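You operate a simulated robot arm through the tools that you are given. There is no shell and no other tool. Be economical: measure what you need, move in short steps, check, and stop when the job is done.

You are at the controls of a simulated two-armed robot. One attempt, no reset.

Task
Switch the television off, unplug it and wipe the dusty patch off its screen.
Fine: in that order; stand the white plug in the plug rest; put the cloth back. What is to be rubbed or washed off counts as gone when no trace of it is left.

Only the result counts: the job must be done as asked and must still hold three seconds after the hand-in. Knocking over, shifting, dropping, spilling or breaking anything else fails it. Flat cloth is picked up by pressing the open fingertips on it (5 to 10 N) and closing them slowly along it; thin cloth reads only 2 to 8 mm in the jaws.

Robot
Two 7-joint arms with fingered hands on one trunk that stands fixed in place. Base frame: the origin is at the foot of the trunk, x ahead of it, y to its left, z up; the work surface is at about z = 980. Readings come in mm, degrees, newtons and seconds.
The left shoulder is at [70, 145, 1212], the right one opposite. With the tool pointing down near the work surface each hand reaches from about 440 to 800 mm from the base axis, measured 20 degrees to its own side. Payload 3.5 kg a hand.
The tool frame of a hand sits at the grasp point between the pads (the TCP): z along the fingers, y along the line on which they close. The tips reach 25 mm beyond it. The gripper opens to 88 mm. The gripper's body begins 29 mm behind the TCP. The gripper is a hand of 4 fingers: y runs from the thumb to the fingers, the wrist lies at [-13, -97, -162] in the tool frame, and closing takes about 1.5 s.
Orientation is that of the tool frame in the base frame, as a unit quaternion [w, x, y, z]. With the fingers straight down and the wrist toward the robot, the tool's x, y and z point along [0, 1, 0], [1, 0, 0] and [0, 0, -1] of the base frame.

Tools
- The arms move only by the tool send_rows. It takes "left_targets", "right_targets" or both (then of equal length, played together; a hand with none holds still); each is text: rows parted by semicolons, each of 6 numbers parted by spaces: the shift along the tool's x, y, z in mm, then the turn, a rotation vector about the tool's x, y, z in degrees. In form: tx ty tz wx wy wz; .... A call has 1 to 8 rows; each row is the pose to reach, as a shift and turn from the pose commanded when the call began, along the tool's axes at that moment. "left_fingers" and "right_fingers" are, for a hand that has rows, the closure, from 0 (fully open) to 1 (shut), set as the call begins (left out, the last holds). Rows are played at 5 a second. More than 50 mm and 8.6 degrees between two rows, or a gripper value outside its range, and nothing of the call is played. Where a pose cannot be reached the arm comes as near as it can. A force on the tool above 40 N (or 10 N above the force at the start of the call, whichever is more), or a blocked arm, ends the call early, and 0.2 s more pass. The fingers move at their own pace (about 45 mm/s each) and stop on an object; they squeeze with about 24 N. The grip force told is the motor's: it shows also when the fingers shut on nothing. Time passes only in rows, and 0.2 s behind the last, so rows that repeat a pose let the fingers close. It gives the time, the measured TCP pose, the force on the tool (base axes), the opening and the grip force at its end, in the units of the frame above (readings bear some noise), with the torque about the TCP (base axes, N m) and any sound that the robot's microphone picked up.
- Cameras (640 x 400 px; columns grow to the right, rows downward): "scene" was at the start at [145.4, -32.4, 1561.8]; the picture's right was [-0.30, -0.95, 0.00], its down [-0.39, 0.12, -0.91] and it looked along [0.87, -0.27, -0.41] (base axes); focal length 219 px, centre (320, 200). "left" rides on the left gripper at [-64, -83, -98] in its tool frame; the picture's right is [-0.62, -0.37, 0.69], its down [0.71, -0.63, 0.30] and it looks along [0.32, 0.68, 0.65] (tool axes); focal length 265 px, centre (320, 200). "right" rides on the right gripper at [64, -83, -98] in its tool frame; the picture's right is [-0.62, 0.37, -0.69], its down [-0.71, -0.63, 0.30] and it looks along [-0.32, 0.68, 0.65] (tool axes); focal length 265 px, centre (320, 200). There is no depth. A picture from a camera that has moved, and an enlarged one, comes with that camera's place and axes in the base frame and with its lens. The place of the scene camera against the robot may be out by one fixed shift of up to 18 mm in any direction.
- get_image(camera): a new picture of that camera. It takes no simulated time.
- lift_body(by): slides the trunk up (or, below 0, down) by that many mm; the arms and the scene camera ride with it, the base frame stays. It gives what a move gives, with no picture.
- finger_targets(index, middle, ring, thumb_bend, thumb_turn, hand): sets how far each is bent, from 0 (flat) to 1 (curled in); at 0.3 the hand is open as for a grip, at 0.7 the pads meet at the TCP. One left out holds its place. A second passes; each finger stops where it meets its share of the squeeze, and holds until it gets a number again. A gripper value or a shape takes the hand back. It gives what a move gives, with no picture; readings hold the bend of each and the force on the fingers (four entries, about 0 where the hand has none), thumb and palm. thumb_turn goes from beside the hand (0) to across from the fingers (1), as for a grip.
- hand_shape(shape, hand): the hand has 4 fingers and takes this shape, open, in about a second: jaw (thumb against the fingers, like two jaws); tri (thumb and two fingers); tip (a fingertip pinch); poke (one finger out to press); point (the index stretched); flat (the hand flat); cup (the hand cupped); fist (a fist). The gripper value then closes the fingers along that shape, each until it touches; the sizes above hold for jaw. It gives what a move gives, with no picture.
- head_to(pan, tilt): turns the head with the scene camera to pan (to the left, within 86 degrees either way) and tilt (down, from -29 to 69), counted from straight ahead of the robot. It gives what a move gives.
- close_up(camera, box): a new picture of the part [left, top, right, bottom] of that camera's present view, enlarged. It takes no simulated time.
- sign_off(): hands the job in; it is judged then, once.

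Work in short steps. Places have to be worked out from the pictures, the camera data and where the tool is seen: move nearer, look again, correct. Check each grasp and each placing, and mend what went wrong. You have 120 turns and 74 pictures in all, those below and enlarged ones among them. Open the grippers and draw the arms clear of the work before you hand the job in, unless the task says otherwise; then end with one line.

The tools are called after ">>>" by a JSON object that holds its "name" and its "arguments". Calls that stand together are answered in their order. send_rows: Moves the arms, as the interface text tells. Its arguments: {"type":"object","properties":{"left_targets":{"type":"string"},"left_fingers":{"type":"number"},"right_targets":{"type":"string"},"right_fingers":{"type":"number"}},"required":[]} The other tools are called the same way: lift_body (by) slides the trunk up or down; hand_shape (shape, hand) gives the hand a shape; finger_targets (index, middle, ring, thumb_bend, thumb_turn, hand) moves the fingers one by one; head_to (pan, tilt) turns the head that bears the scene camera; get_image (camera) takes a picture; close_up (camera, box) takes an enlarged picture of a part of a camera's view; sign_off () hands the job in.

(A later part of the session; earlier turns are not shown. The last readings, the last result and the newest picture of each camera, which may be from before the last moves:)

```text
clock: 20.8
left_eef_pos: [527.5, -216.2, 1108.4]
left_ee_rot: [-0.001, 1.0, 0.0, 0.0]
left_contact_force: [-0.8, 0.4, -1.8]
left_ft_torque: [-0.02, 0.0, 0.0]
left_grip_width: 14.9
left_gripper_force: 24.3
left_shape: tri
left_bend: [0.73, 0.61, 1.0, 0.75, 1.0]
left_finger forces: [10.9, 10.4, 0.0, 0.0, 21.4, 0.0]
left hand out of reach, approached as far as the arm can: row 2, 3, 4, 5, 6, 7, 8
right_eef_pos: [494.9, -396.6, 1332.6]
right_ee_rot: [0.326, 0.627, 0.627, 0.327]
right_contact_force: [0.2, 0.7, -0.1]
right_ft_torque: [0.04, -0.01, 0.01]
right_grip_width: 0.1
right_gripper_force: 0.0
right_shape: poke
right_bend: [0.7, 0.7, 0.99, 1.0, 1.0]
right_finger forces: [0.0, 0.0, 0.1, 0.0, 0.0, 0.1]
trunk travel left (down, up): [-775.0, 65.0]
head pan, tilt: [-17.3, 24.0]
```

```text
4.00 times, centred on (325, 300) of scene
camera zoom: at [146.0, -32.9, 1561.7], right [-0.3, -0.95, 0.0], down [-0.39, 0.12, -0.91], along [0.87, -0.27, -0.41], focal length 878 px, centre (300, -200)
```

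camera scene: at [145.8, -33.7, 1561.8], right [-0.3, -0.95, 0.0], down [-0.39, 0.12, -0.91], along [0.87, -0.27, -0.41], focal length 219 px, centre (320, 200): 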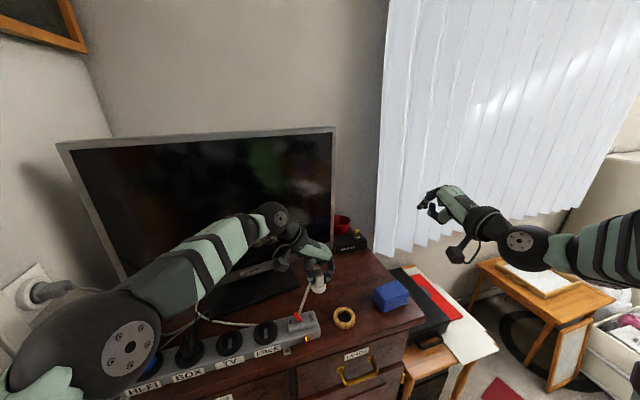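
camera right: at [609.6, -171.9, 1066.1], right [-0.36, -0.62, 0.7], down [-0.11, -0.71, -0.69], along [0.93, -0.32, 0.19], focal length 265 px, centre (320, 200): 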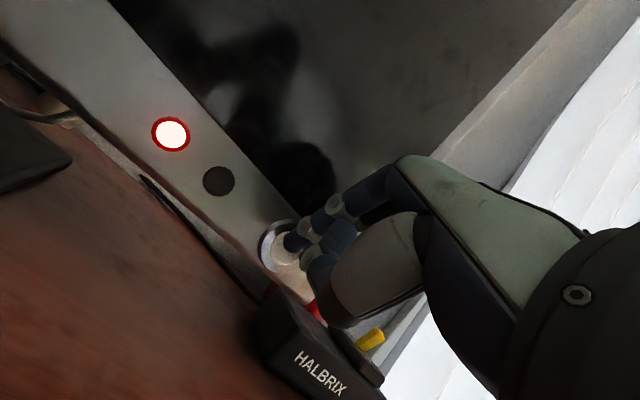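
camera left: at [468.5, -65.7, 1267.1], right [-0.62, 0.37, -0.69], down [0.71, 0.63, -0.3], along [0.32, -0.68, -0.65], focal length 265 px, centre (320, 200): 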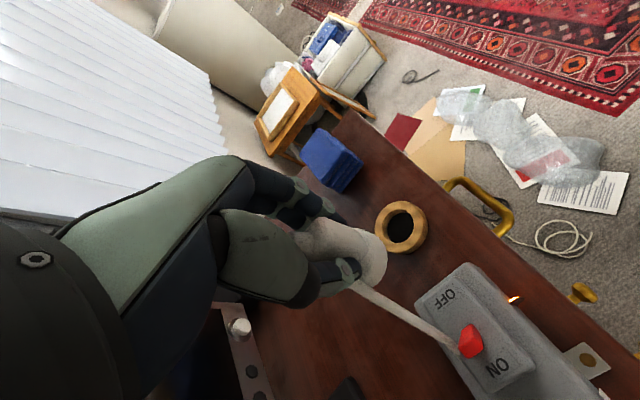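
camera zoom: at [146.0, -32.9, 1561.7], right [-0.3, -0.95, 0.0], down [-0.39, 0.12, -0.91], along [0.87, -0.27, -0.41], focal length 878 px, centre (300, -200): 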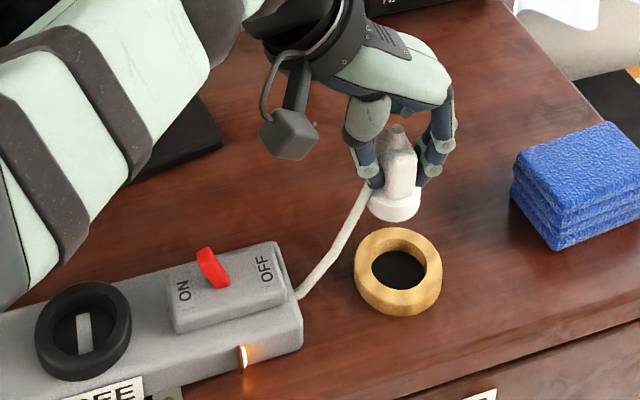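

Over the rest now: the plug base is at about (527,-218) and the rest hole at (528,-220). The arm is near its reach limit, though lowering should help. I descend 40 mm and check.

>>> {"name": "send_rows", "arguments": {"left_targets": "0 0 15 0 0 0; 0 0 30 0 0 0; 0 0 40 0 0 0; 0 0 40 0 0 0"}}

>>> {"name": "close_up", "arguments": {"camera": "left", "box": [280, 170, 480, 330]}}

>>> {"name": "close_up", "arguments": {"camera": "scene", "box": [290, 270, 390, 340]}}

```text
clock: 21.8
left_eef_pos: [528.3, -214.8, 1067.6]
left_ee_rot: [0.0, 1.0, 0.0, -0.001]
left_contact_force: [0.0, 0.5, -0.5]
left_ft_torque: [0.0, -0.04, -0.03]
left_grip_width: 15.1
left_gripper_force: 23.8
left_shape: tri
left_bend: [0.73, 0.61, 1.0, 0.75, 1.0]
left_finger forces: [10.9, 10.6, 0.0, 0.0, 21.5, 0.0]
right_eef_pos: [494.4, -396.7, 1332.8]
right_ee_rot: [0.326, 0.628, 0.627, 0.327]
right_contact_force: [-0.7, -0.1, 0.8]
right_ft_torque: [0.01, 0.04, 0.01]
right_grip_width: 0.0
right_gripper_force: 0.0
right_shape: poke
right_bend: [0.7, 0.7, 0.99, 1.0, 1.0]
right_finger forces: [0.0, 0.0, 0.0, 0.0, 0.0, 0.0]
trunk travel left (down, up): [-775.0, 65.0]
head pan, tilt: [-17.3, 24.0]
```

```text
2.50 times, centred on (380, 250) of left
camera zoom: at [462.5, -131.7, 1166.7], right [-0.62, 0.37, -0.69], down [0.71, 0.63, -0.3], along [0.32, -0.68, -0.65], focal length 664 px, centre (170, 75)
```

zoom: 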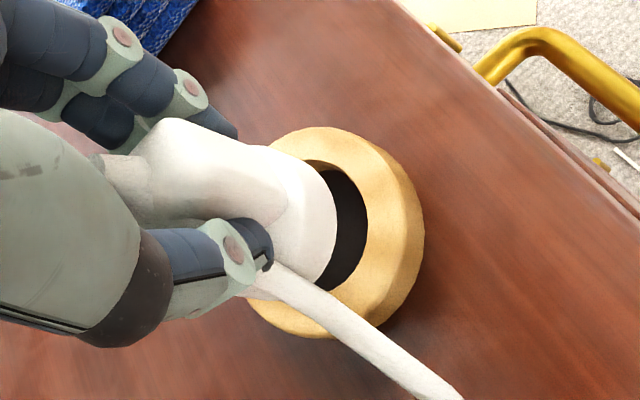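

```text
5.71 times, centred on (340, 305) of scene
camera zoom: at [145.7, -32.5, 1561.8], right [-0.3, -0.95, 0.0], down [-0.39, 0.12, -0.91], along [0.87, -0.27, -0.41], focal length 1254 px, centre (206, -400)
```

zoom: 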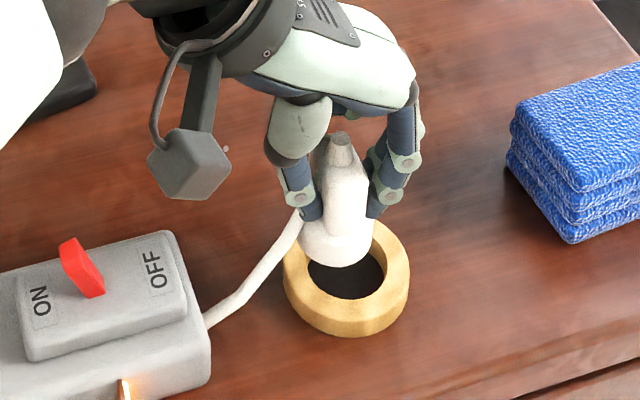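

By both views the base is within 1–2 mm in x of the hole, but about 4 mm short in y (needs −y). I shift that way and lower 12 mm.

>>> {"name": "send_rows", "arguments": {"left_targets": "0 4 0 0 0 0; 0 4 6 0 0 0; 0 4 12 0 0 0; 0 4 12 0 0 0"}}

>>> {"name": "close_up", "arguments": {"camera": "left", "box": [280, 170, 480, 330]}}

>>> {"name": "close_up", "arguments": {"camera": "scene", "box": [290, 270, 390, 340]}}

```text
clock: 22.8
left_eef_pos: [523.3, -217.7, 1054.6]
left_ee_rot: [0.0, 1.0, 0.001, 0.001]
left_contact_force: [-0.8, -0.2, -0.4]
left_ft_torque: [0.02, 0.0, 0.0]
left_grip_width: 14.9
left_gripper_force: 24.3
left_shape: tri
left_bend: [0.73, 0.61, 1.0, 0.75, 1.0]
left_finger forces: [10.9, 10.5, 0.0, 0.0, 21.4, 0.0]
left hand out of reach, approached as far as the arm can: row 1, 2, 3, 4
right_eef_pos: [495.2, -397.5, 1333.3]
right_ee_rot: [0.327, 0.628, 0.626, 0.326]
right_contact_force: [0.1, 0.2, 0.8]
right_ft_torque: [0.01, 0.02, 0.01]
right_grip_width: 0.0
right_gripper_force: 0.1
right_shape: poke
right_bend: [0.7, 0.7, 0.99, 1.0, 1.0]
right_finger forces: [0.1, 0.0, 0.0, 0.0, 0.0, 0.0]
trunk travel left (down, up): [-775.0, 65.0]
head pan, tilt: [-17.3, 24.0]
```

```text
2.50 times, centred on (380, 250) of left
camera zoom: at [458.8, -134.5, 1153.4], right [-0.62, 0.37, -0.69], down [0.71, 0.63, -0.3], along [0.32, -0.68, -0.65], focal length 664 px, centre (170, 75)
```

zoom: 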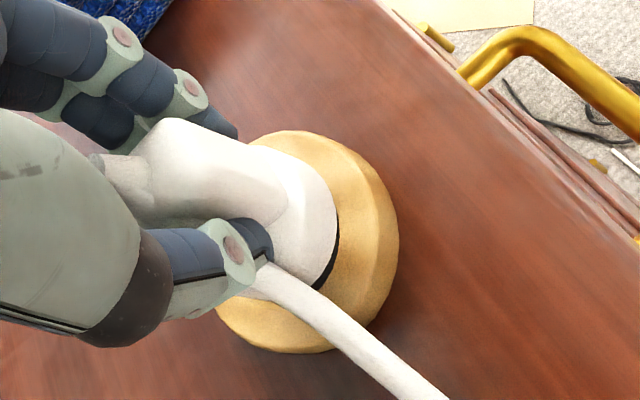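

```text
5.71 times, centred on (340, 305) of scene
camera zoom: at [145.4, -32.6, 1561.8], right [-0.3, -0.95, 0.0], down [-0.39, 0.12, -0.91], along [0.87, -0.27, -0.41], focal length 1254 px, centre (206, -400)
```

zoom: 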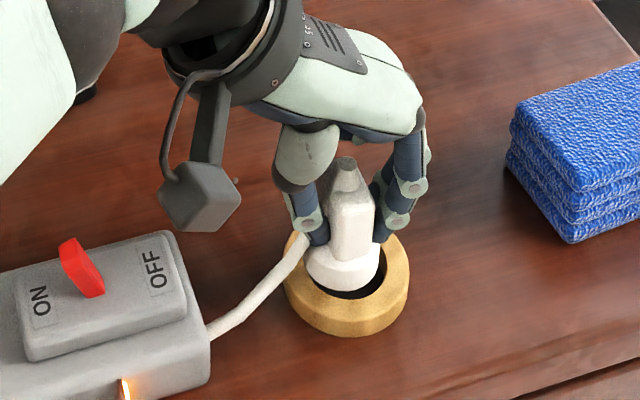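

The reach limit pulls the hand off. I lift 20 mm and yaw the hand 40° (wrist toward the robot), which should free the reach, then re-align.

>>> {"name": "send_rows", "arguments": {"left_targets": "0 0 -12 0 0 0; 0 0 -24 0 0 -8; 0 0 -24 0 0 -16; 0 0 -24 0 0 -24; 0 0 -24 0 0 -32; 0 0 -24 0 0 -40; 0 0 -24 0 0 -40; 0 0 -24 0 0 -40"}}

>>> {"name": "close_up", "arguments": {"camera": "left", "box": [280, 170, 480, 330]}}

>>> {"name": "close_up", "arguments": {"camera": "scene", "box": [290, 270, 390, 340]}}

```text
clock: 24.6
left_eef_pos: [528.9, -210.7, 1078.1]
left_ee_rot: [0.002, 0.937, 0.35, -0.005]
left_contact_force: [-0.7, 0.0, -0.2]
left_ft_torque: [0.05, 0.02, 0.0]
left_grip_width: 14.8
left_gripper_force: 24.1
left_shape: tri
left_bend: [0.73, 0.61, 1.0, 0.75, 1.0]
left_finger forces: [10.9, 10.5, 0.0, 0.0, 21.3, 0.1]
right_eef_pos: [494.7, -396.3, 1331.8]
right_ee_rot: [0.326, 0.627, 0.627, 0.326]
right_contact_force: [0.4, 0.2, -0.1]
right_ft_torque: [-0.01, 0.0, 0.04]
right_grip_width: 0.1
right_gripper_force: 0.0
right_shape: poke
right_bend: [0.7, 0.7, 0.99, 1.0, 1.0]
right_finger forces: [0.0, 0.1, 0.0, 0.1, 0.0, 0.0]
trunk travel left (down, up): [-775.0, 65.0]
head pan, tilt: [-17.3, 24.0]
```

```text
2.50 times, centred on (380, 250) of left
camera zoom: at [427.2, -188.9, 1178.6], right [-0.72, -0.13, -0.68], down [0.12, 0.94, -0.31], along [0.69, -0.31, -0.66], focal length 664 px, centre (170, 75)
```

zoom: 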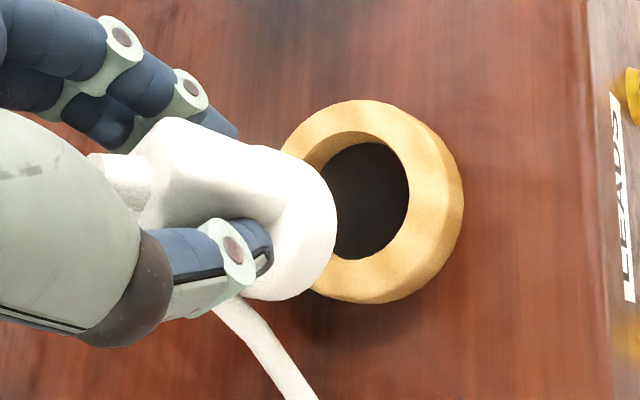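

```text
5.71 times, centred on (340, 305) of scene
camera zoom: at [145.7, -32.2, 1561.8], right [-0.3, -0.95, 0.0], down [-0.39, 0.12, -0.91], along [0.87, -0.27, -0.41], focal length 1254 px, centre (206, -400)
```

zoom: 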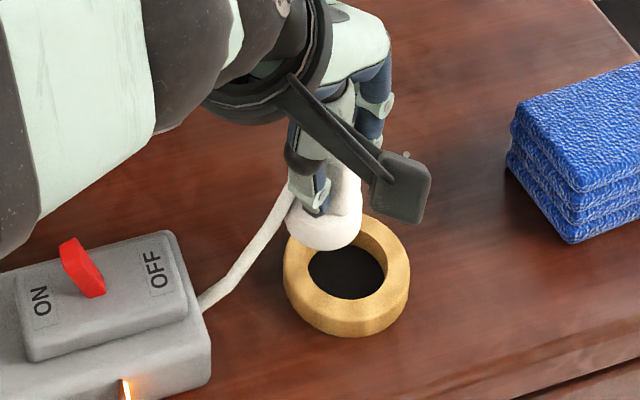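

With the yaw the reach is free again. The visuals say the base must move about (−2,−13) mm; I do that and lower 18 mm.

>>> {"name": "send_rows", "arguments": {"left_targets": "-5 4 0 0 0 0; -10 8.5 5 0 0 0; -10 8.5 18 0 0 0; -10 8.5 18 0 0 0"}}

>>> {"name": "close_up", "arguments": {"camera": "left", "box": [280, 170, 480, 330]}}

>>> {"name": "close_up", "arguments": {"camera": "scene", "box": [300, 275, 380, 335]}}

```text
clock: 25.6
left_eef_pos: [519.5, -231.2, 1058.9]
left_ee_rot: [-0.001, 0.94, 0.341, 0.0]
left_contact_force: [0.3, 0.5, -1.1]
left_ft_torque: [-0.01, 0.0, 0.01]
left_grip_width: 14.7
left_gripper_force: 24.3
left_shape: tri
left_bend: [0.73, 0.61, 1.0, 0.75, 1.0]
left_finger forces: [11.0, 10.4, 0.1, 0.0, 21.3, 0.0]
right_eef_pos: [494.1, -396.0, 1333.0]
right_ee_rot: [0.326, 0.627, 0.627, 0.326]
right_contact_force: [0.2, 0.6, 0.2]
right_ft_torque: [-0.01, 0.01, 0.02]
right_grip_width: 0.0
right_gripper_force: 0.1
right_shape: poke
right_bend: [0.7, 0.7, 0.99, 1.0, 1.0]
right_finger forces: [0.1, 0.0, 0.0, 0.1, 0.0, 0.1]
trunk travel left (down, up): [-775.0, 65.0]
head pan, tilt: [-17.3, 24.0]
```

```text
2.50 times, centred on (380, 250) of left
camera zoom: at [416.7, -208.5, 1158.4], right [-0.71, -0.11, -0.69], down [0.14, 0.94, -0.3], along [0.69, -0.32, -0.65], focal length 664 px, centre (170, 75)
```

zoom: 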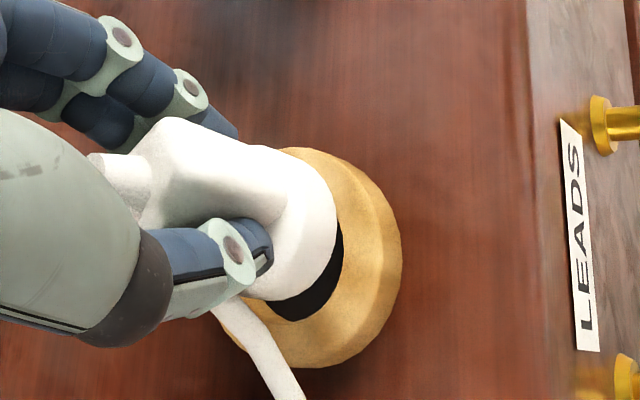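

```text
6.67 times, centred on (340, 305) of scene
camera zoom: at [145.5, -32.6, 1561.8], right [-0.3, -0.95, 0.0], down [-0.39, 0.12, -0.91], along [0.87, -0.27, -0.41], focal length 1463 px, centre (187, -500)
```

zoom: 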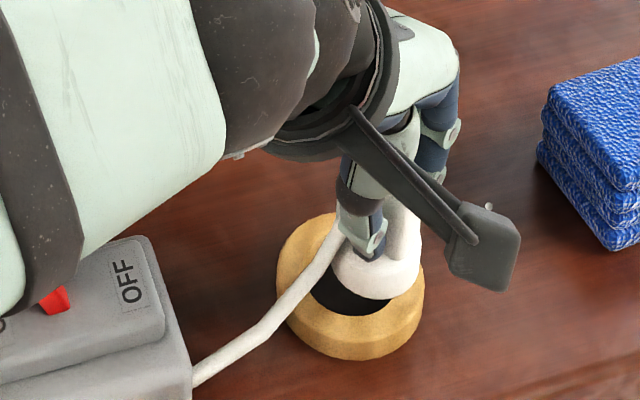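

The earlier command had drifted from the clipped pose, so this moved too far; the images agree that about (+8,+6) mm is now needed. Correcting at this height.

>>> {"name": "send_rows", "arguments": {"left_targets": "5 0.3 0 0 0 0; 10 0.5 0 0 0 0; 10 0.5 0 0 0 0; 10 0.5 0 0 0 0"}}

>>> {"name": "close_up", "arguments": {"camera": "left", "box": [280, 170, 480, 330]}}

>>> {"name": "close_up", "arguments": {"camera": "scene", "box": [300, 275, 380, 335]}}

```text
clock: 26.6
left_eef_pos: [529.8, -224.7, 1060.2]
left_ee_rot: [0.0, 0.94, 0.342, 0.0]
left_contact_force: [0.3, -0.1, -0.9]
left_ft_torque: [0.02, 0.0, -0.02]
left_grip_width: 14.7
left_gripper_force: 23.7
left_shape: tri
left_bend: [0.73, 0.61, 1.0, 0.75, 1.0]
left_finger forces: [10.9, 10.4, 0.0, 0.1, 21.3, 0.0]
right_eef_pos: [495.2, -396.2, 1332.4]
right_ee_rot: [0.327, 0.628, 0.627, 0.326]
right_contact_force: [-0.7, 0.0, -0.2]
right_ft_torque: [0.01, 0.01, 0.03]
right_grip_width: 0.0
right_gripper_force: 0.0
right_shape: poke
right_bend: [0.7, 0.7, 0.99, 1.0, 1.0]
right_finger forces: [0.0, 0.0, 0.0, 0.0, 0.0, 0.1]
trunk travel left (down, up): [-775.0, 65.0]
head pan, tilt: [-17.3, 24.0]
```

```text
2.50 times, centred on (380, 250) of left
camera zoom: at [426.4, -201.8, 1159.1], right [-0.71, -0.12, -0.69], down [0.14, 0.94, -0.3], along [0.69, -0.31, -0.65], focal length 664 px, centre (170, 75)
```

zoom: 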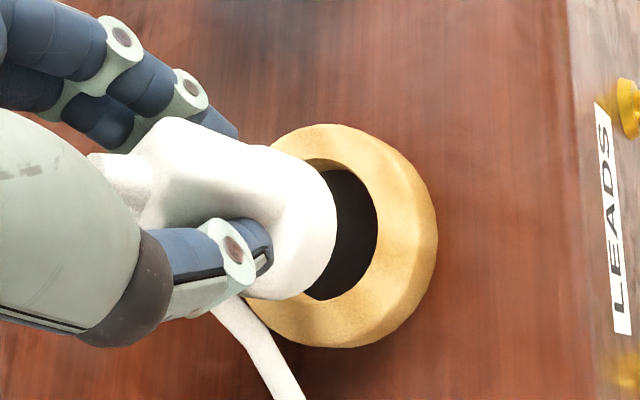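

```text
6.67 times, centred on (340, 305) of scene
camera zoom: at [145.6, -32.5, 1561.8], right [-0.3, -0.95, 0.0], down [-0.39, 0.12, -0.91], along [0.87, -0.27, -0.41], focal length 1463 px, centre (187, -500)
```

zoom: 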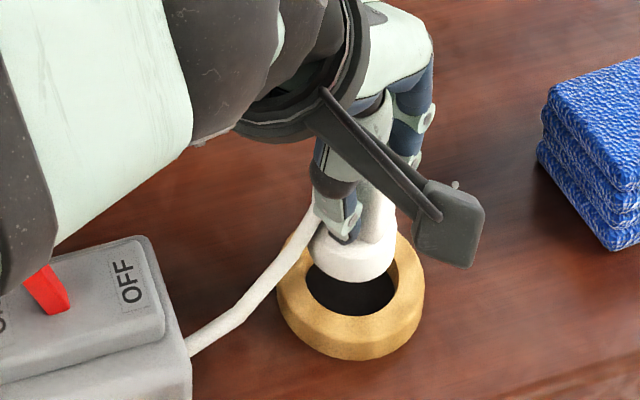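

Close: remaining correction about (−2.5,−1). Applying it and lowering 9 mm.

>>> {"name": "send_rows", "arguments": {"left_targets": "-2.6 -0.8 0 0 0 0; -2.6 -0.8 5 0 0 0; -2.6 -0.8 9 0 0 0; -2.6 -0.8 9 0 0 0"}}

>>> {"name": "close_up", "arguments": {"camera": "left", "box": [280, 170, 480, 330]}}

>>> {"name": "close_up", "arguments": {"camera": "scene", "box": [300, 275, 380, 335]}}

```text
clock: 27.6
left_eef_pos: [527.2, -226.0, 1048.9]
left_ee_rot: [-0.001, 0.94, 0.341, 0.0]
left_contact_force: [-0.1, -0.5, -0.3]
left_ft_torque: [-0.01, 0.0, 0.0]
left_grip_width: 14.9
left_gripper_force: 24.7
left_shape: tri
left_bend: [0.73, 0.61, 1.0, 0.75, 1.0]
left_finger forces: [10.9, 10.5, 0.0, 0.0, 21.3, 0.0]
right_eef_pos: [494.5, -396.0, 1333.0]
right_ee_rot: [0.327, 0.627, 0.627, 0.327]
right_contact_force: [0.2, -0.9, -0.1]
right_ft_torque: [-0.03, 0.02, -0.01]
right_grip_width: 0.0
right_gripper_force: 0.0
right_shape: poke
right_bend: [0.7, 0.7, 0.99, 1.0, 1.0]
right_finger forces: [0.1, 0.1, 0.1, 0.0, 0.0, 0.0]
trunk travel left (down, up): [-775.0, 65.0]
head pan, tilt: [-17.3, 24.0]
```

```text
2.50 times, centred on (380, 250) of left
camera zoom: at [424.1, -203.1, 1149.7], right [-0.71, -0.12, -0.69], down [0.14, 0.94, -0.3], along [0.69, -0.31, -0.65], focal length 664 px, centre (170, 75)
```

zoom: 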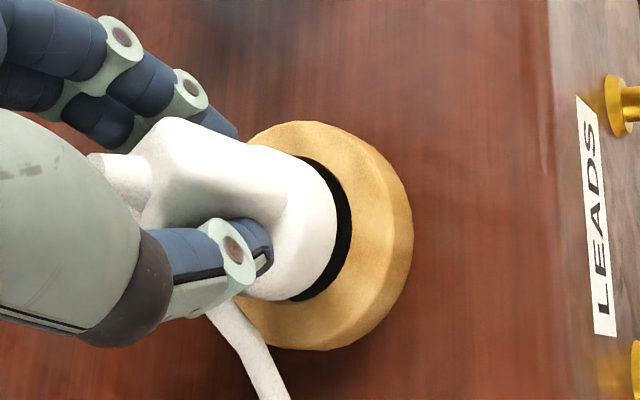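

```text
6.67 times, centred on (340, 305) of scene
camera zoom: at [145.3, -32.6, 1561.8], right [-0.3, -0.95, 0.0], down [-0.39, 0.12, -0.91], along [0.87, -0.27, -0.41], focal length 1463 px, centre (187, -500)
```

zoom: 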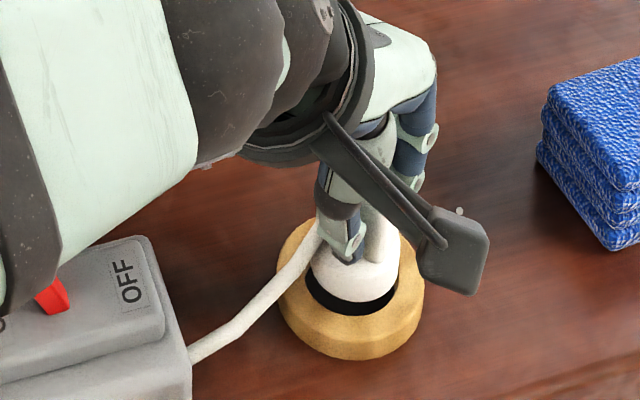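

Well aligned in both views. Lowering another 8 mm with a 0.8 mm trim and watching force.

>>> {"name": "send_rows", "arguments": {"left_targets": "-0.6 -0.5 3 0 0 0; -0.6 -0.5 6 0 0 0; -0.6 -0.5 9 0 0 0; -0.6 -0.5 9 0 0 0"}}

>>> {"name": "close_up", "arguments": {"camera": "left", "box": [280, 170, 480, 330]}}

```text
clock: 28.6
left_eef_pos: [525.9, -224.5, 1043.0]
left_ee_rot: [0.0, 0.94, 0.342, 0.0]
left_contact_force: [-0.4, -0.3, -0.8]
left_ft_torque: [-0.03, 0.0, -0.01]
left_grip_width: 14.7
left_gripper_force: 24.0
left_shape: tri
left_bend: [0.73, 0.61, 1.0, 0.75, 1.0]
left_finger forces: [10.9, 10.3, 0.1, 0.0, 21.3, 0.0]
right_eef_pos: [494.6, -396.1, 1333.5]
right_ee_rot: [0.326, 0.627, 0.628, 0.326]
right_contact_force: [-0.3, 0.2, 0.5]
right_ft_torque: [-0.02, 0.01, 0.02]
right_grip_width: 0.3
right_gripper_force: 0.1
right_shape: poke
right_bend: [0.7, 0.7, 0.99, 1.0, 1.0]
right_finger forces: [0.0, 0.0, 0.0, 0.0, 0.0, 0.1]
trunk travel left (down, up): [-775.0, 65.0]
head pan, tilt: [-17.3, 24.0]
```

```text
2.50 times, centred on (380, 250) of left
camera zoom: at [423.3, -202.9, 1141.9], right [-0.71, -0.12, -0.69], down [0.14, 0.94, -0.3], along [0.69, -0.31, -0.65], focal length 664 px, centre (170, 75)
```

zoom: 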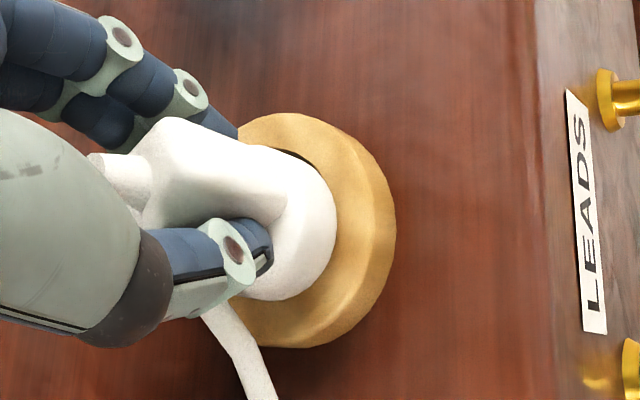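

No contact force yet; a small gap shows only at the far −y side, so I trim 1 mm to −y and lower 4 mm.

>>> {"name": "send_rows", "arguments": {"left_targets": "-0.7 0.8 0 0 0 0; -0.7 0.8 2 0 0 0; -0.7 0.8 4 0 0 0; -0.7 0.8 4 0 0 0"}}

>>> {"name": "close_up", "arguments": {"camera": "scene", "box": [300, 275, 380, 335]}}

```text
clock: 29.6
left_eef_pos: [525.4, -227.3, 1037.7]
left_ee_rot: [0.0, 0.94, 0.342, 0.0]
left_contact_force: [0.1, 0.8, -1.2]
left_ft_torque: [0.04, 0.0, -0.02]
left_grip_width: 14.8
left_gripper_force: 24.2
left_shape: tri
left_bend: [0.73, 0.61, 1.0, 0.75, 1.0]
left_finger forces: [11.0, 10.4, 0.0, 0.1, 21.4, 0.0]
right_eef_pos: [494.2, -396.1, 1333.7]
right_ee_rot: [0.326, 0.627, 0.627, 0.327]
right_contact_force: [-0.1, 0.2, -1.1]
right_ft_torque: [-0.04, 0.01, -0.03]
right_grip_width: 0.1
right_gripper_force: 0.0
right_shape: poke
right_bend: [0.7, 0.7, 0.99, 1.0, 1.0]
right_finger forces: [0.0, 0.0, 0.1, 0.1, 0.0, 0.0]
trunk travel left (down, up): [-775.0, 65.0]
head pan, tilt: [-17.3, 24.0]
```

```text
6.67 times, centred on (340, 305) of scene
camera zoom: at [145.6, -32.6, 1561.8], right [-0.3, -0.95, 0.0], down [-0.39, 0.12, -0.91], along [0.87, -0.27, -0.41], focal length 1463 px, centre (187, -500)
```

zoom: 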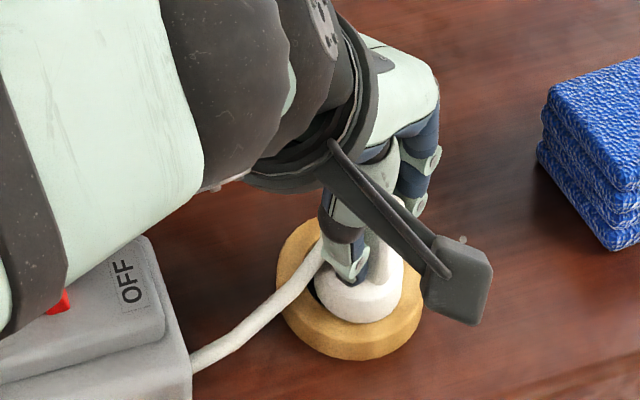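

The base still sits over the near rim in this view and appears shifted to −y; checking the left camera at the same pose.

>>> {"name": "close_up", "arguments": {"camera": "left", "box": [300, 180, 440, 290]}}

```text
3.64 times, centred on (370, 235) of left
camera zoom: at [422.9, -204.7, 1138.0], right [-0.71, -0.12, -0.69], down [0.14, 0.94, -0.3], along [0.69, -0.32, -0.65], focal length 965 px, centre (138, 73)
```

zoom: 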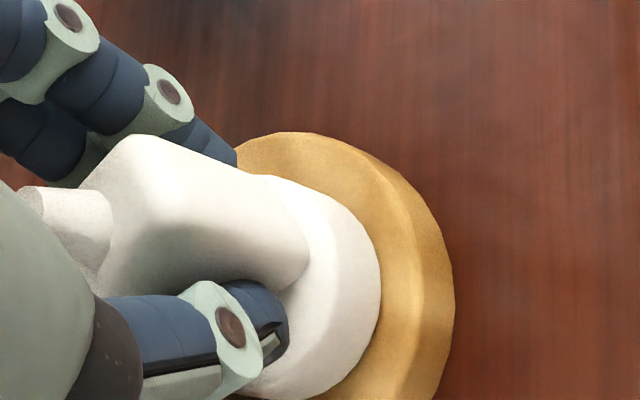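

Both views say the base is about 2.5 mm too far toward −x and 2.4 mm too far toward −y. Correcting at this height (no contact yet), then looking.

>>> {"name": "send_rows", "arguments": {"left_targets": "1.7 -0.1 -1 0 0 0; 3.5 -0.2 -1 0 0 0; 3.5 -0.2 0 0 0 0; 3.5 -0.2 0 0 0 0"}}

>>> {"name": "close_up", "arguments": {"camera": "left", "box": [300, 180, 440, 290]}}

>>> {"name": "close_up", "arguments": {"camera": "scene", "box": [310, 285, 370, 330]}}

```text
clock: 30.6
left_eef_pos: [528.5, -224.2, 1037.6]
left_ee_rot: [0.0, 0.94, 0.342, 0.0]
left_contact_force: [0.6, 0.3, 0.0]
left_ft_torque: [-0.03, 0.03, -0.02]
left_grip_width: 14.7
left_gripper_force: 24.2
left_shape: tri
left_bend: [0.73, 0.61, 1.0, 0.75, 1.0]
left_finger forces: [10.9, 10.5, 0.0, 0.0, 21.4, 0.0]
right_eef_pos: [495.7, -396.3, 1333.7]
right_ee_rot: [0.327, 0.627, 0.627, 0.326]
right_contact_force: [0.6, -0.2, 0.4]
right_ft_torque: [0.0, 0.01, 0.02]
right_grip_width: 0.1
right_gripper_force: 0.0
right_shape: poke
right_bend: [0.7, 0.7, 0.99, 1.0, 1.0]
right_finger forces: [0.1, 0.0, 0.0, 0.2, 0.1, 0.1]
trunk travel left (down, up): [-775.0, 65.0]
head pan, tilt: [-17.3, 24.0]
```

```text
3.64 times, centred on (370, 235) of left
camera zoom: at [425.9, -202.2, 1137.2], right [-0.71, -0.12, -0.69], down [0.14, 0.94, -0.3], along [0.69, -0.31, -0.65], focal length 965 px, centre (138, 73)
```

zoom: 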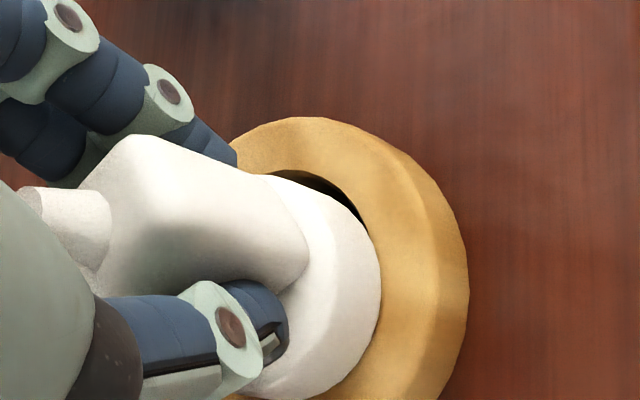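

```text
8.89 times, centred on (340, 308) of scene
camera zoom: at [145.5, -32.5, 1561.8], right [-0.3, -0.95, 0.0], down [-0.39, 0.12, -0.91], along [0.87, -0.27, -0.41], focal length 1950 px, centre (142, -756)
```

zoom: 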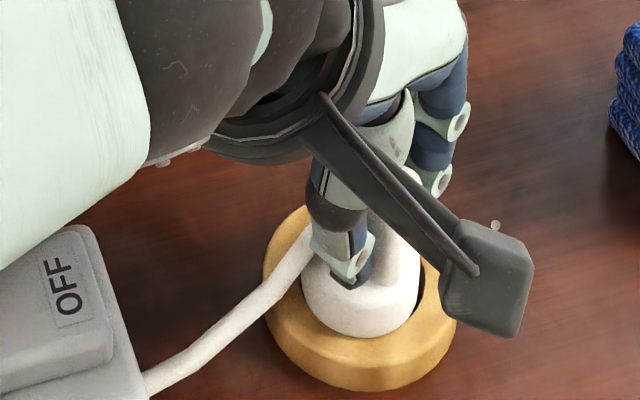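

Combining both views: still about (+3,−1.6) mm off. Applying that without lowering and re-checking.

>>> {"name": "send_rows", "arguments": {"left_targets": "0.6 1.6 0 0 0 0; 1.3 3.1 0 0 0 0; 1.3 3.1 0 0 0 0"}}

>>> {"name": "close_up", "arguments": {"camera": "left", "box": [300, 180, 440, 290]}}

>>> {"name": "close_up", "arguments": {"camera": "scene", "box": [310, 285, 370, 330]}}

```text
clock: 31.4
left_eef_pos: [530.4, -225.2, 1038.1]
left_ee_rot: [0.0, 0.94, 0.342, 0.0]
left_contact_force: [-0.4, 0.4, -0.6]
left_ft_torque: [0.02, -0.04, -0.02]
left_grip_width: 14.9
left_gripper_force: 24.3
left_shape: tri
left_bend: [0.73, 0.61, 1.0, 0.75, 1.0]
left_finger forces: [10.8, 10.6, 0.0, 0.1, 21.4, 0.1]
right_eef_pos: [494.1, -396.2, 1334.5]
right_ee_rot: [0.327, 0.628, 0.627, 0.326]
right_contact_force: [-0.1, -0.3, -0.2]
right_ft_torque: [0.02, 0.03, -0.03]
right_grip_width: 0.0
right_gripper_force: 0.0
right_shape: poke
right_bend: [0.7, 0.7, 0.99, 1.0, 1.0]
right_finger forces: [0.0, 0.0, 0.1, 0.0, 0.1, 0.0]
trunk travel left (down, up): [-775.0, 65.0]
head pan, tilt: [-17.3, 24.0]
```

```text
3.64 times, centred on (370, 235) of left
camera zoom: at [428.3, -202.8, 1137.6], right [-0.71, -0.12, -0.69], down [0.14, 0.94, -0.3], along [0.69, -0.31, -0.65], focal length 965 px, centre (138, 73)
```

zoom: 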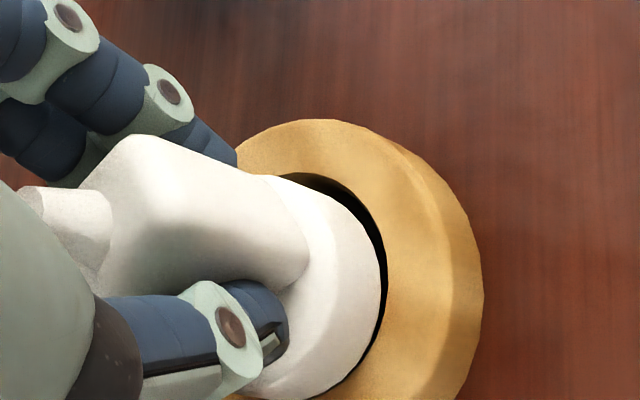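

```text
8.89 times, centred on (340, 308) of scene
camera zoom: at [145.5, -32.6, 1561.8], right [-0.3, -0.95, 0.0], down [-0.39, 0.12, -0.91], along [0.87, -0.27, -0.41], focal length 1950 px, centre (142, -756)
```

zoom: 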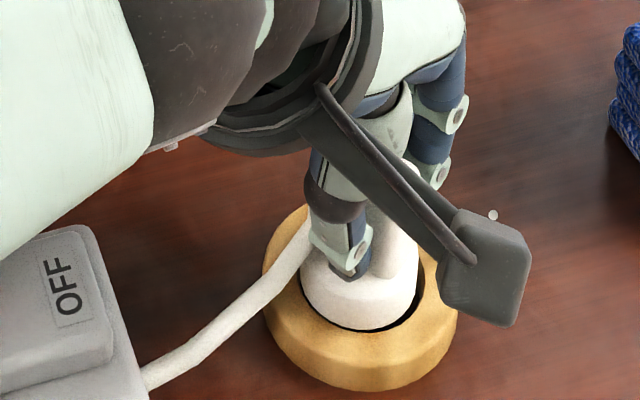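

Now there's a thin even dark crescent in both views, so it's centred. Lowering 6 mm slowly.

>>> {"name": "send_rows", "arguments": {"left_targets": "-0.4 0.5 2 0 0 0; -0.4 0.5 4 0 0 0; -0.4 0.5 6 0 0 0; -0.4 0.5 6 0 0 0"}}

>>> {"name": "close_up", "arguments": {"camera": "scene", "box": [310, 285, 370, 330]}}

```text
clock: 32.4
left_eef_pos: [532.5, -226.6, 1031.1]
left_ee_rot: [-0.001, 0.939, 0.343, 0.0]
left_contact_force: [-0.5, 0.4, -0.9]
left_ft_torque: [0.0, 0.02, 0.0]
left_grip_width: 14.7
left_gripper_force: 24.1
left_shape: tri
left_bend: [0.73, 0.61, 1.0, 0.75, 1.0]
left_finger forces: [10.9, 10.6, 0.1, 0.1, 21.4, 0.0]
right_eef_pos: [494.7, -395.4, 1332.7]
right_ee_rot: [0.327, 0.628, 0.627, 0.326]
right_contact_force: [-1.1, -0.8, 0.5]
right_ft_torque: [-0.02, -0.01, 0.0]
right_grip_width: 0.0
right_gripper_force: 0.0
right_shape: poke
right_bend: [0.7, 0.7, 0.99, 1.0, 1.0]
right_finger forces: [0.0, 0.0, 0.0, 0.1, 0.0, 0.1]
trunk travel left (down, up): [-775.0, 65.0]
head pan, tilt: [-17.3, 24.0]
```

```text
8.89 times, centred on (340, 308) of scene
camera zoom: at [145.6, -32.6, 1561.8], right [-0.3, -0.95, 0.0], down [-0.39, 0.12, -0.91], along [0.87, -0.27, -0.41], focal length 1950 px, centre (142, -756)
```

zoom: 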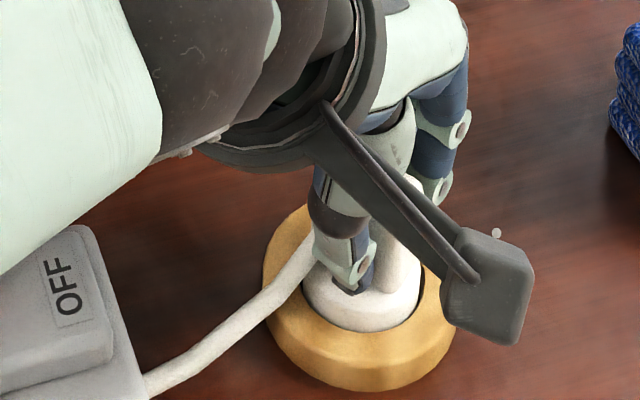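

The base has begun entering the hole with no force. Lowering further until it touches.

>>> {"name": "send_rows", "arguments": {"left_targets": "0 0 2 0 0 0; 0 0 4 0 0 0; 0 0 5 0 0 0; 0 0 5 0 0 0"}}

>>> {"name": "close_up", "arguments": {"camera": "left", "box": [280, 170, 480, 330]}}

>>> {"name": "close_up", "arguments": {"camera": "scene", "box": [310, 285, 370, 330]}}

```text
clock: 33.4
left_eef_pos: [533.6, -227.0, 1027.8]
left_ee_rot: [-0.001, 0.94, 0.342, -0.001]
left_contact_force: [0.6, -1.9, -1.5]
left_ft_torque: [-0.1, -0.09, 0.0]
left_grip_width: 14.5
left_gripper_force: 23.9
left_shape: tri
left_bend: [0.73, 0.61, 1.0, 0.75, 1.0]
left_finger forces: [12.2, 11.8, 0.1, 0.0, 20.9, 0.0]
right_eef_pos: [493.3, -398.4, 1332.2]
right_ee_rot: [0.326, 0.627, 0.627, 0.327]
right_contact_force: [-0.2, -0.2, 0.0]
right_ft_torque: [-0.01, -0.01, 0.0]
right_grip_width: 0.0
right_gripper_force: 0.1
right_shape: poke
right_bend: [0.7, 0.7, 0.99, 1.0, 1.0]
right_finger forces: [0.0, 0.0, 0.1, 0.0, 0.0, 0.0]
trunk travel left (down, up): [-775.0, 65.0]
head pan, tilt: [-17.3, 24.0]
```

```text
2.50 times, centred on (380, 250) of left
camera zoom: at [430.1, -204.1, 1126.1], right [-0.71, -0.12, -0.69], down [0.14, 0.94, -0.3], along [0.69, -0.32, -0.65], focal length 664 px, centre (170, 75)
```

zoom: 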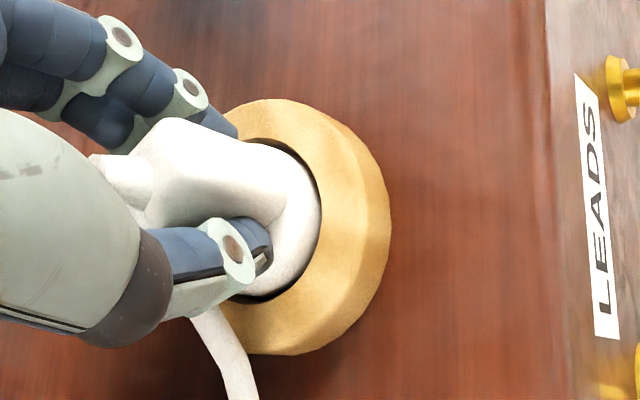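

```text
8.89 times, centred on (340, 308) of scene
camera zoom: at [146.5, -33.4, 1561.7], right [-0.3, -0.95, 0.0], down [-0.39, 0.12, -0.91], along [0.87, -0.27, -0.41], focal length 1950 px, centre (142, -756)
```

zoom: 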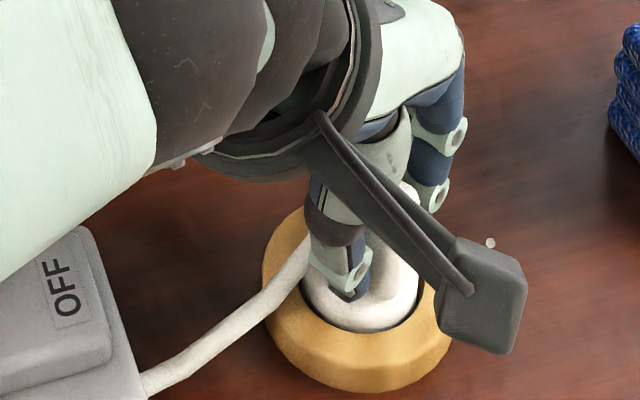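

The plug base is inside the rest hole, lightly touching the side. Lowering more with a 0.5 mm trim.

>>> {"name": "send_rows", "arguments": {"left_targets": "-0.4 0.4 2 0 0 0; -0.4 0.4 4 0 0 0; -0.4 0.4 6 0 0 0; -0.4 0.4 6 0 0 0"}}

```text
clock: 34.4
left_eef_pos: [531.8, -226.0, 1024.6]
left_ee_rot: [0.003, 0.939, 0.343, 0.003]
left_contact_force: [4.2, -0.3, 19.9]
left_ft_torque: [-0.06, -0.13, 0.03]
left_grip_width: 15.7
left_gripper_force: 23.3
left_shape: tri
left_bend: [0.73, 0.61, 1.0, 0.75, 1.0]
left_finger forces: [14.1, 14.2, 0.0, 0.0, 25.1, 0.0]
right_eef_pos: [494.0, -396.1, 1334.3]
right_ee_rot: [0.327, 0.627, 0.627, 0.327]
right_contact_force: [-0.2, 0.0, -0.7]
right_ft_torque: [0.03, -0.01, -0.02]
right_grip_width: 0.1
right_gripper_force: 0.1
right_shape: poke
right_bend: [0.7, 0.7, 0.99, 1.0, 1.0]
right_finger forces: [0.1, 0.0, 0.1, 0.1, 0.0, 0.0]
trunk travel left (down, up): [-775.0, 65.0]
head pan, tilt: [-17.3, 24.0]
```

It has bottomed (20 N). I relieve 2.5 mm, then open the hand.

>>> {"name": "send_rows", "arguments": {"left_targets": "0 0 -2.5 0 0 0; 0 0 -2.5 0 0 0"}}

>>> {"name": "send_rows", "arguments": {"left_targets": "0 0 0 0 0 0; 0 0 0 0 0 0; 0 0 0 0 0 0; 0 0 0 0 0 0; 0 0 0 0 0 0; 0 0 0 0 0 0; 0 0 0 0 0 0; 0 0 0 0 0 0", "left_fingers": 0}}

>>> {"name": "get_image", "arguments": {"camera": "left"}}

>>> {"name": "close_up", "arguments": {"camera": "scene", "box": [260, 250, 400, 345]}}

```text
clock: 35.0
left_eef_pos: [531.8, -226.1, 1024.6]
left_ee_rot: [0.001, 0.939, 0.343, 0.001]
left_contact_force: [5.5, -1.9, 17.4]
left_ft_torque: [-0.09, -0.16, 0.01]
left_grip_width: 15.7
left_gripper_force: 23.6
left_shape: tri
left_bend: [0.73, 0.6, 1.0, 0.75, 1.0]
left_finger forces: [14.7, 14.2, 0.0, 0.0, 23.6, 0.0]
right_eef_pos: [493.5, -394.8, 1334.6]
right_ee_rot: [0.327, 0.628, 0.627, 0.326]
right_contact_force: [-0.4, 0.7, 0.1]
right_ft_torque: [0.01, -0.01, 0.01]
right_grip_width: 0.1
right_gripper_force: 0.0
right_shape: poke
right_bend: [0.7, 0.7, 0.99, 1.0, 1.0]
right_finger forces: [0.0, 0.0, 0.0, 0.1, 0.0, 0.0]
trunk travel left (down, up): [-775.0, 65.0]
head pan, tilt: [-17.3, 24.0]
```

```text
clock: 36.8
left_eef_pos: [532.2, -226.8, 1022.7]
left_ee_rot: [0.0, 0.94, 0.342, 0.0]
left_contact_force: [-0.3, 0.4, -0.3]
left_ft_torque: [0.0, -0.04, 0.01]
left_grip_width: 87.7
left_gripper_force: 0.1
left_shape: tri
left_bend: [0.3, 0.3, 0.99, 0.3, 0.98]
left_finger forces: [0.1, 0.1, 0.0, 0.0, 0.1, 0.0]
right_eef_pos: [495.2, -396.9, 1333.6]
right_ee_rot: [0.326, 0.627, 0.627, 0.327]
right_contact_force: [-0.2, 0.3, -0.4]
right_ft_torque: [-0.01, 0.0, -0.02]
right_grip_width: 0.0
right_gripper_force: 0.1
right_shape: poke
right_bend: [0.7, 0.7, 0.99, 1.0, 1.0]
right_finger forces: [0.0, 0.0, 0.0, 0.0, 0.0, 0.0]
trunk travel left (down, up): [-775.0, 65.0]
head pan, tilt: [-17.3, 24.0]
```

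```text
15 pictures are left
camera left: at [429.2, -204.9, 1123.0], right [-0.71, -0.12, -0.69], down [0.14, 0.94, -0.3], along [0.69, -0.32, -0.65], focal length 265 px, centre (320, 200)
```

left: 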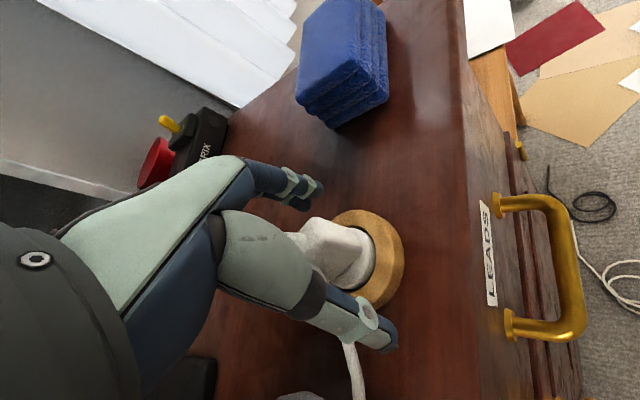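

```text
4.21 times, centred on (330, 298) of scene
camera zoom: at [145.5, -32.6, 1561.8], right [-0.3, -0.95, 0.0], down [-0.39, 0.12, -0.91], along [0.87, -0.27, -0.41], focal length 924 px, centre (278, -210)
```

zoom: 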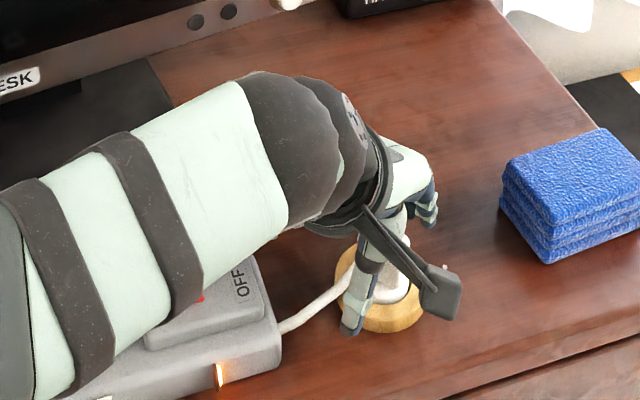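

The plug stands in the rest. I lift the left hand straight up off it and, at the same time, put the right hand back to jaw shape pointing down above the cloth (about (553,-386), 97×52 mm, 40 mm high).

>>> {"name": "hand_shape", "arguments": {"shape": "jaw", "hand": "right"}}

>>> {"name": "send_rows", "arguments": {"left_targets": "0 0 -15 0 0 0; 0 0 -30 0 0 0; 0 0 -55 0 0 0; 0 0 -80 0 0 0; 0 0 -105 0 0 0; 0 0 -130 0 0 0; 0 0 -150 0 0 0", "right_targets": "0 0 0 8 0 0; 0 -5 5 16 0 0; 2 -25 30 24 0 0; 4 -50 60 32 0 0; 6 -75 93 40 0 0; 8 -103 127 48 0 0; 10 -130.5 162 55 0 0"}}

>>> {"name": "send_rows", "arguments": {"left_targets": "22 -41 0 0 0 0; 44 -82 0 0 0 0; 66 -123 0 0 0 0; 88 -164 0 0 0 0; 110 -205 0 0 0 0; 132 -246 0 0 0 0; 154 -287 0 0 0 0; 176 -328 0 0 0 0", "right_targets": "0 0 0 0 0 -4; 0 0 0 0 0 -7.5; 0 0 0 0 0 -7.5; 0 0 0 0 0 -7.5; 0 0 0 0 0 -7.5; 0 0 0 0 0 -7.5; 0 0 0 0 0 -7.5; 0 0 0 0 0 -7.5"}}

>>> {"name": "get_image", "arguments": {"camera": "scene"}}

>>> {"name": "get_image", "arguments": {"camera": "right"}}

```text
clock: 37.7
left_eef_pos: [531.1, -227.5, 1024.4]
left_ee_rot: [-0.001, 0.94, 0.342, 0.0]
left_contact_force: [0.5, -0.2, -0.2]
left_ft_torque: [-0.01, 0.03, 0.0]
left_grip_width: 87.5
left_gripper_force: 0.1
left_shape: tri
left_bend: [0.3, 0.3, 0.99, 0.3, 0.98]
left_finger forces: [0.1, 0.0, 0.0, 0.0, 0.0, 0.0]
right_eef_pos: [494.4, -395.4, 1332.7]
right_ee_rot: [0.327, 0.628, 0.627, 0.326]
right_contact_force: [0.1, -1.2, -0.3]
right_ft_torque: [0.03, -0.04, 0.03]
right_grip_width: 88.0
right_gripper_force: 0.0
right_shape: jaw
right_bend: [0.3, 0.3, 0.3, 0.3, 0.98]
right_finger forces: [0.1, 0.0, 0.1, 0.1, 0.0, 0.1]
trunk travel left (down, up): [-775.0, 65.0]
head pan, tilt: [-17.3, 24.0]
```

```text
clock: 39.3
left_eef_pos: [542.6, -212.8, 1170.6]
left_ee_rot: [0.009, 0.936, 0.351, -0.005]
left_contact_force: [0.7, 0.4, -0.1]
left_ft_torque: [0.03, 0.01, 0.02]
left_grip_width: 87.6
left_gripper_force: 0.1
left_shape: tri
left_bend: [0.3, 0.3, 0.99, 0.3, 0.98]
left_finger forces: [0.1, 0.1, 0.0, 0.0, 0.0, 0.1]
left hand out of reach, approached as far as the arm can: row 6, 7
right_eef_pos: [557.4, -387.1, 1130.4]
right_ee_rot: [-0.001, 0.708, 0.706, -0.001]
right_contact_force: [0.8, -0.1, -0.7]
right_ft_torque: [0.0, -0.02, -0.02]
right_grip_width: 87.9
right_gripper_force: 0.0
right_shape: jaw
right_bend: [0.3, 0.3, 0.3, 0.3, 0.98]
right_finger forces: [0.0, 0.0, 0.0, 0.0, 0.0, 0.0]
trunk travel left (down, up): [-775.0, 65.0]
head pan, tilt: [-17.3, 24.0]
```

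```text
clock: 41.1
left_eef_pos: [453.1, 146.1, 1162.5]
left_ee_rot: [0.002, 0.94, 0.341, 0.0]
left_contact_force: [-1.0, -0.6, 0.3]
left_ft_torque: [0.01, -0.01, 0.01]
left_grip_width: 87.7
left_gripper_force: 0.1
left_shape: tri
left_bend: [0.3, 0.3, 0.99, 0.3, 0.98]
left_finger forces: [0.1, 0.0, 0.0, 0.1, 0.0, 0.0]
right_eef_pos: [551.2, -384.5, 1135.0]
right_ee_rot: [0.0, 0.66, 0.752, 0.0]
right_contact_force: [-0.5, 0.2, 0.0]
right_ft_torque: [-0.03, 0.01, 0.0]
right_grip_width: 88.1
right_gripper_force: 0.0
right_shape: jaw
right_bend: [0.3, 0.3, 0.3, 0.3, 0.98]
right_finger forces: [0.1, 0.0, 0.0, 0.0, 0.1, 0.0]
trunk travel left (down, up): [-775.0, 65.0]
head pan, tilt: [-17.3, 24.0]
```

```text
13 pictures are left
camera scene: at [144.0, -29.4, 1562.0], right [-0.3, -0.95, 0.0], down [-0.39, 0.12, -0.91], along [0.87, -0.27, -0.41], focal length 219 px, centre (320, 200)
```

scene: 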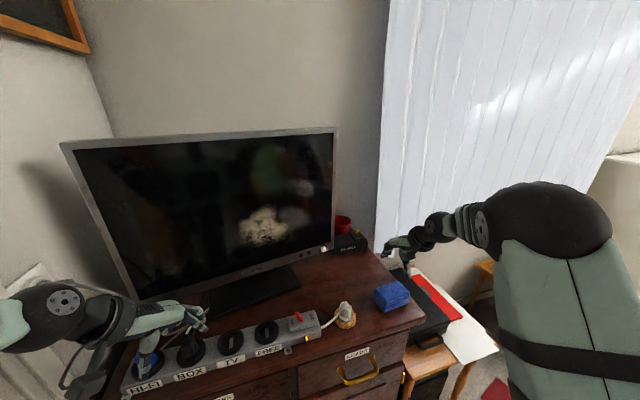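

```text
12 pictures are left
camera right: at [462.7, -331.2, 1231.7], right [0.45, -0.57, 0.69], down [-0.53, -0.79, -0.3], along [0.72, -0.23, -0.65], focal length 265 px, centre (320, 200)
```

right: 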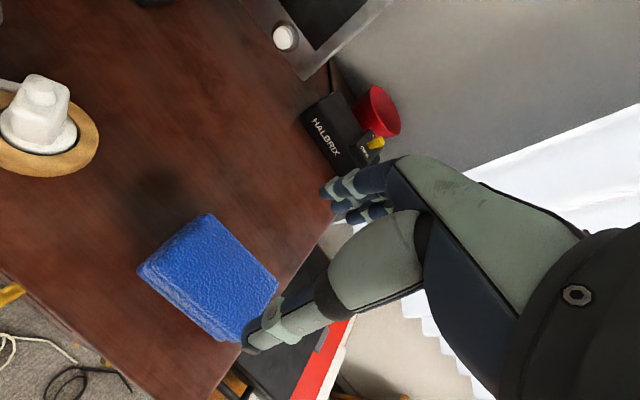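

The plug is standing in the rest and the TV LEDs are out. The right camera puts the cloth centre at about (550,-382), 90×55 mm, aligned with the hand. Lowering to TCP z≈1020 and closing.

>>> {"name": "send_rows", "arguments": {"right_targets": "2.6 -0.7 30 0 0 0; 2.6 -0.7 60 0 0 0; 2.6 -0.7 85 0 0 0; 2.6 -0.7 100 0 0 0; 2.6 -0.7 110 0 0 0; 2.6 -0.7 114 0 0 0; 2.6 -0.7 114 0 0 0"}}

>>> {"name": "send_rows", "arguments": {"right_targets": "0 0 0 0 0 0; 0 0 0 0 0 0; 0 0 0 0 0 0; 0 0 0 0 0 0; 0 0 0 0 0 0; 0 0 0 0 0 0; 0 0 0 0 0 0; 0 0 0 0 0 0", "right_fingers": 1}}

>>> {"name": "get_image", "arguments": {"camera": "right"}}

```text
clock: 42.7
left_eef_pos: [454.4, 143.8, 1163.4]
left_ee_rot: [0.001, 0.94, 0.341, 0.0]
left_contact_force: [-0.1, 0.4, -0.7]
left_ft_torque: [-0.02, 0.03, 0.01]
left_grip_width: 87.8
left_gripper_force: 0.0
left_shape: tri
left_bend: [0.3, 0.3, 0.99, 0.3, 0.98]
left_finger forces: [0.1, 0.1, 0.0, 0.1, 0.1, 0.1]
right_eef_pos: [552.9, -385.3, 1020.9]
right_ee_rot: [0.0, 0.659, 0.752, 0.0]
right_contact_force: [-0.3, 0.0, 0.9]
right_ft_torque: [-0.01, -0.03, 0.03]
right_grip_width: 87.9
right_gripper_force: 0.1
right_shape: jaw
right_bend: [0.3, 0.3, 0.3, 0.3, 0.98]
right_finger forces: [0.0, 0.0, 0.0, 0.0, 0.0, 0.0]
trunk travel left (down, up): [-775.0, 65.0]
head pan, tilt: [-17.3, 24.0]
```

```text
clock: 44.5
left_eef_pos: [455.0, 143.7, 1161.0]
left_ee_rot: [0.0, 0.94, 0.342, 0.001]
left_contact_force: [0.3, -1.1, -0.6]
left_ft_torque: [0.02, 0.01, 0.01]
left_grip_width: 87.7
left_gripper_force: 0.1
left_shape: tri
left_bend: [0.3, 0.3, 0.99, 0.3, 0.98]
left_finger forces: [0.1, 0.0, 0.1, 0.0, 0.1, 0.0]
right_eef_pos: [553.0, -384.5, 1020.4]
right_ee_rot: [0.0, 0.66, 0.751, 0.0]
right_contact_force: [0.8, 0.4, 0.5]
right_ft_torque: [-0.03, 0.03, -0.03]
right_grip_width: 54.4
right_gripper_force: 23.7
right_shape: jaw
right_bend: [0.29, 0.41, 0.38, 0.63, 0.99]
right_finger forces: [12.4, 6.8, 2.9, 0.0, 22.0, 0.0]
trunk travel left (down, up): [-775.0, 65.0]
head pan, tilt: [-17.3, 24.0]
```

```text
11 pictures are left
camera right: at [462.6, -332.7, 1117.8], right [0.45, -0.57, 0.69], down [-0.53, -0.79, -0.3], along [0.72, -0.23, -0.65], focal length 265 px, centre (320, 200)
```

right: 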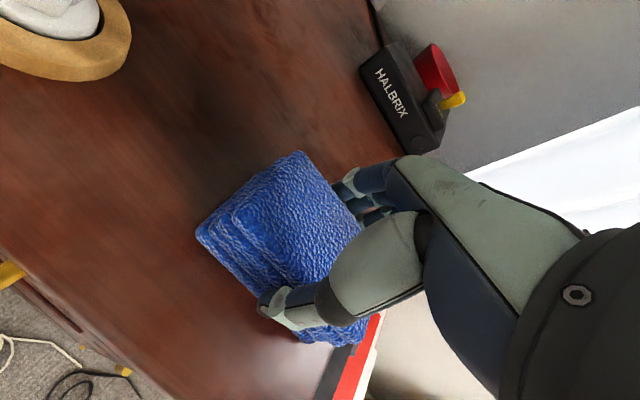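

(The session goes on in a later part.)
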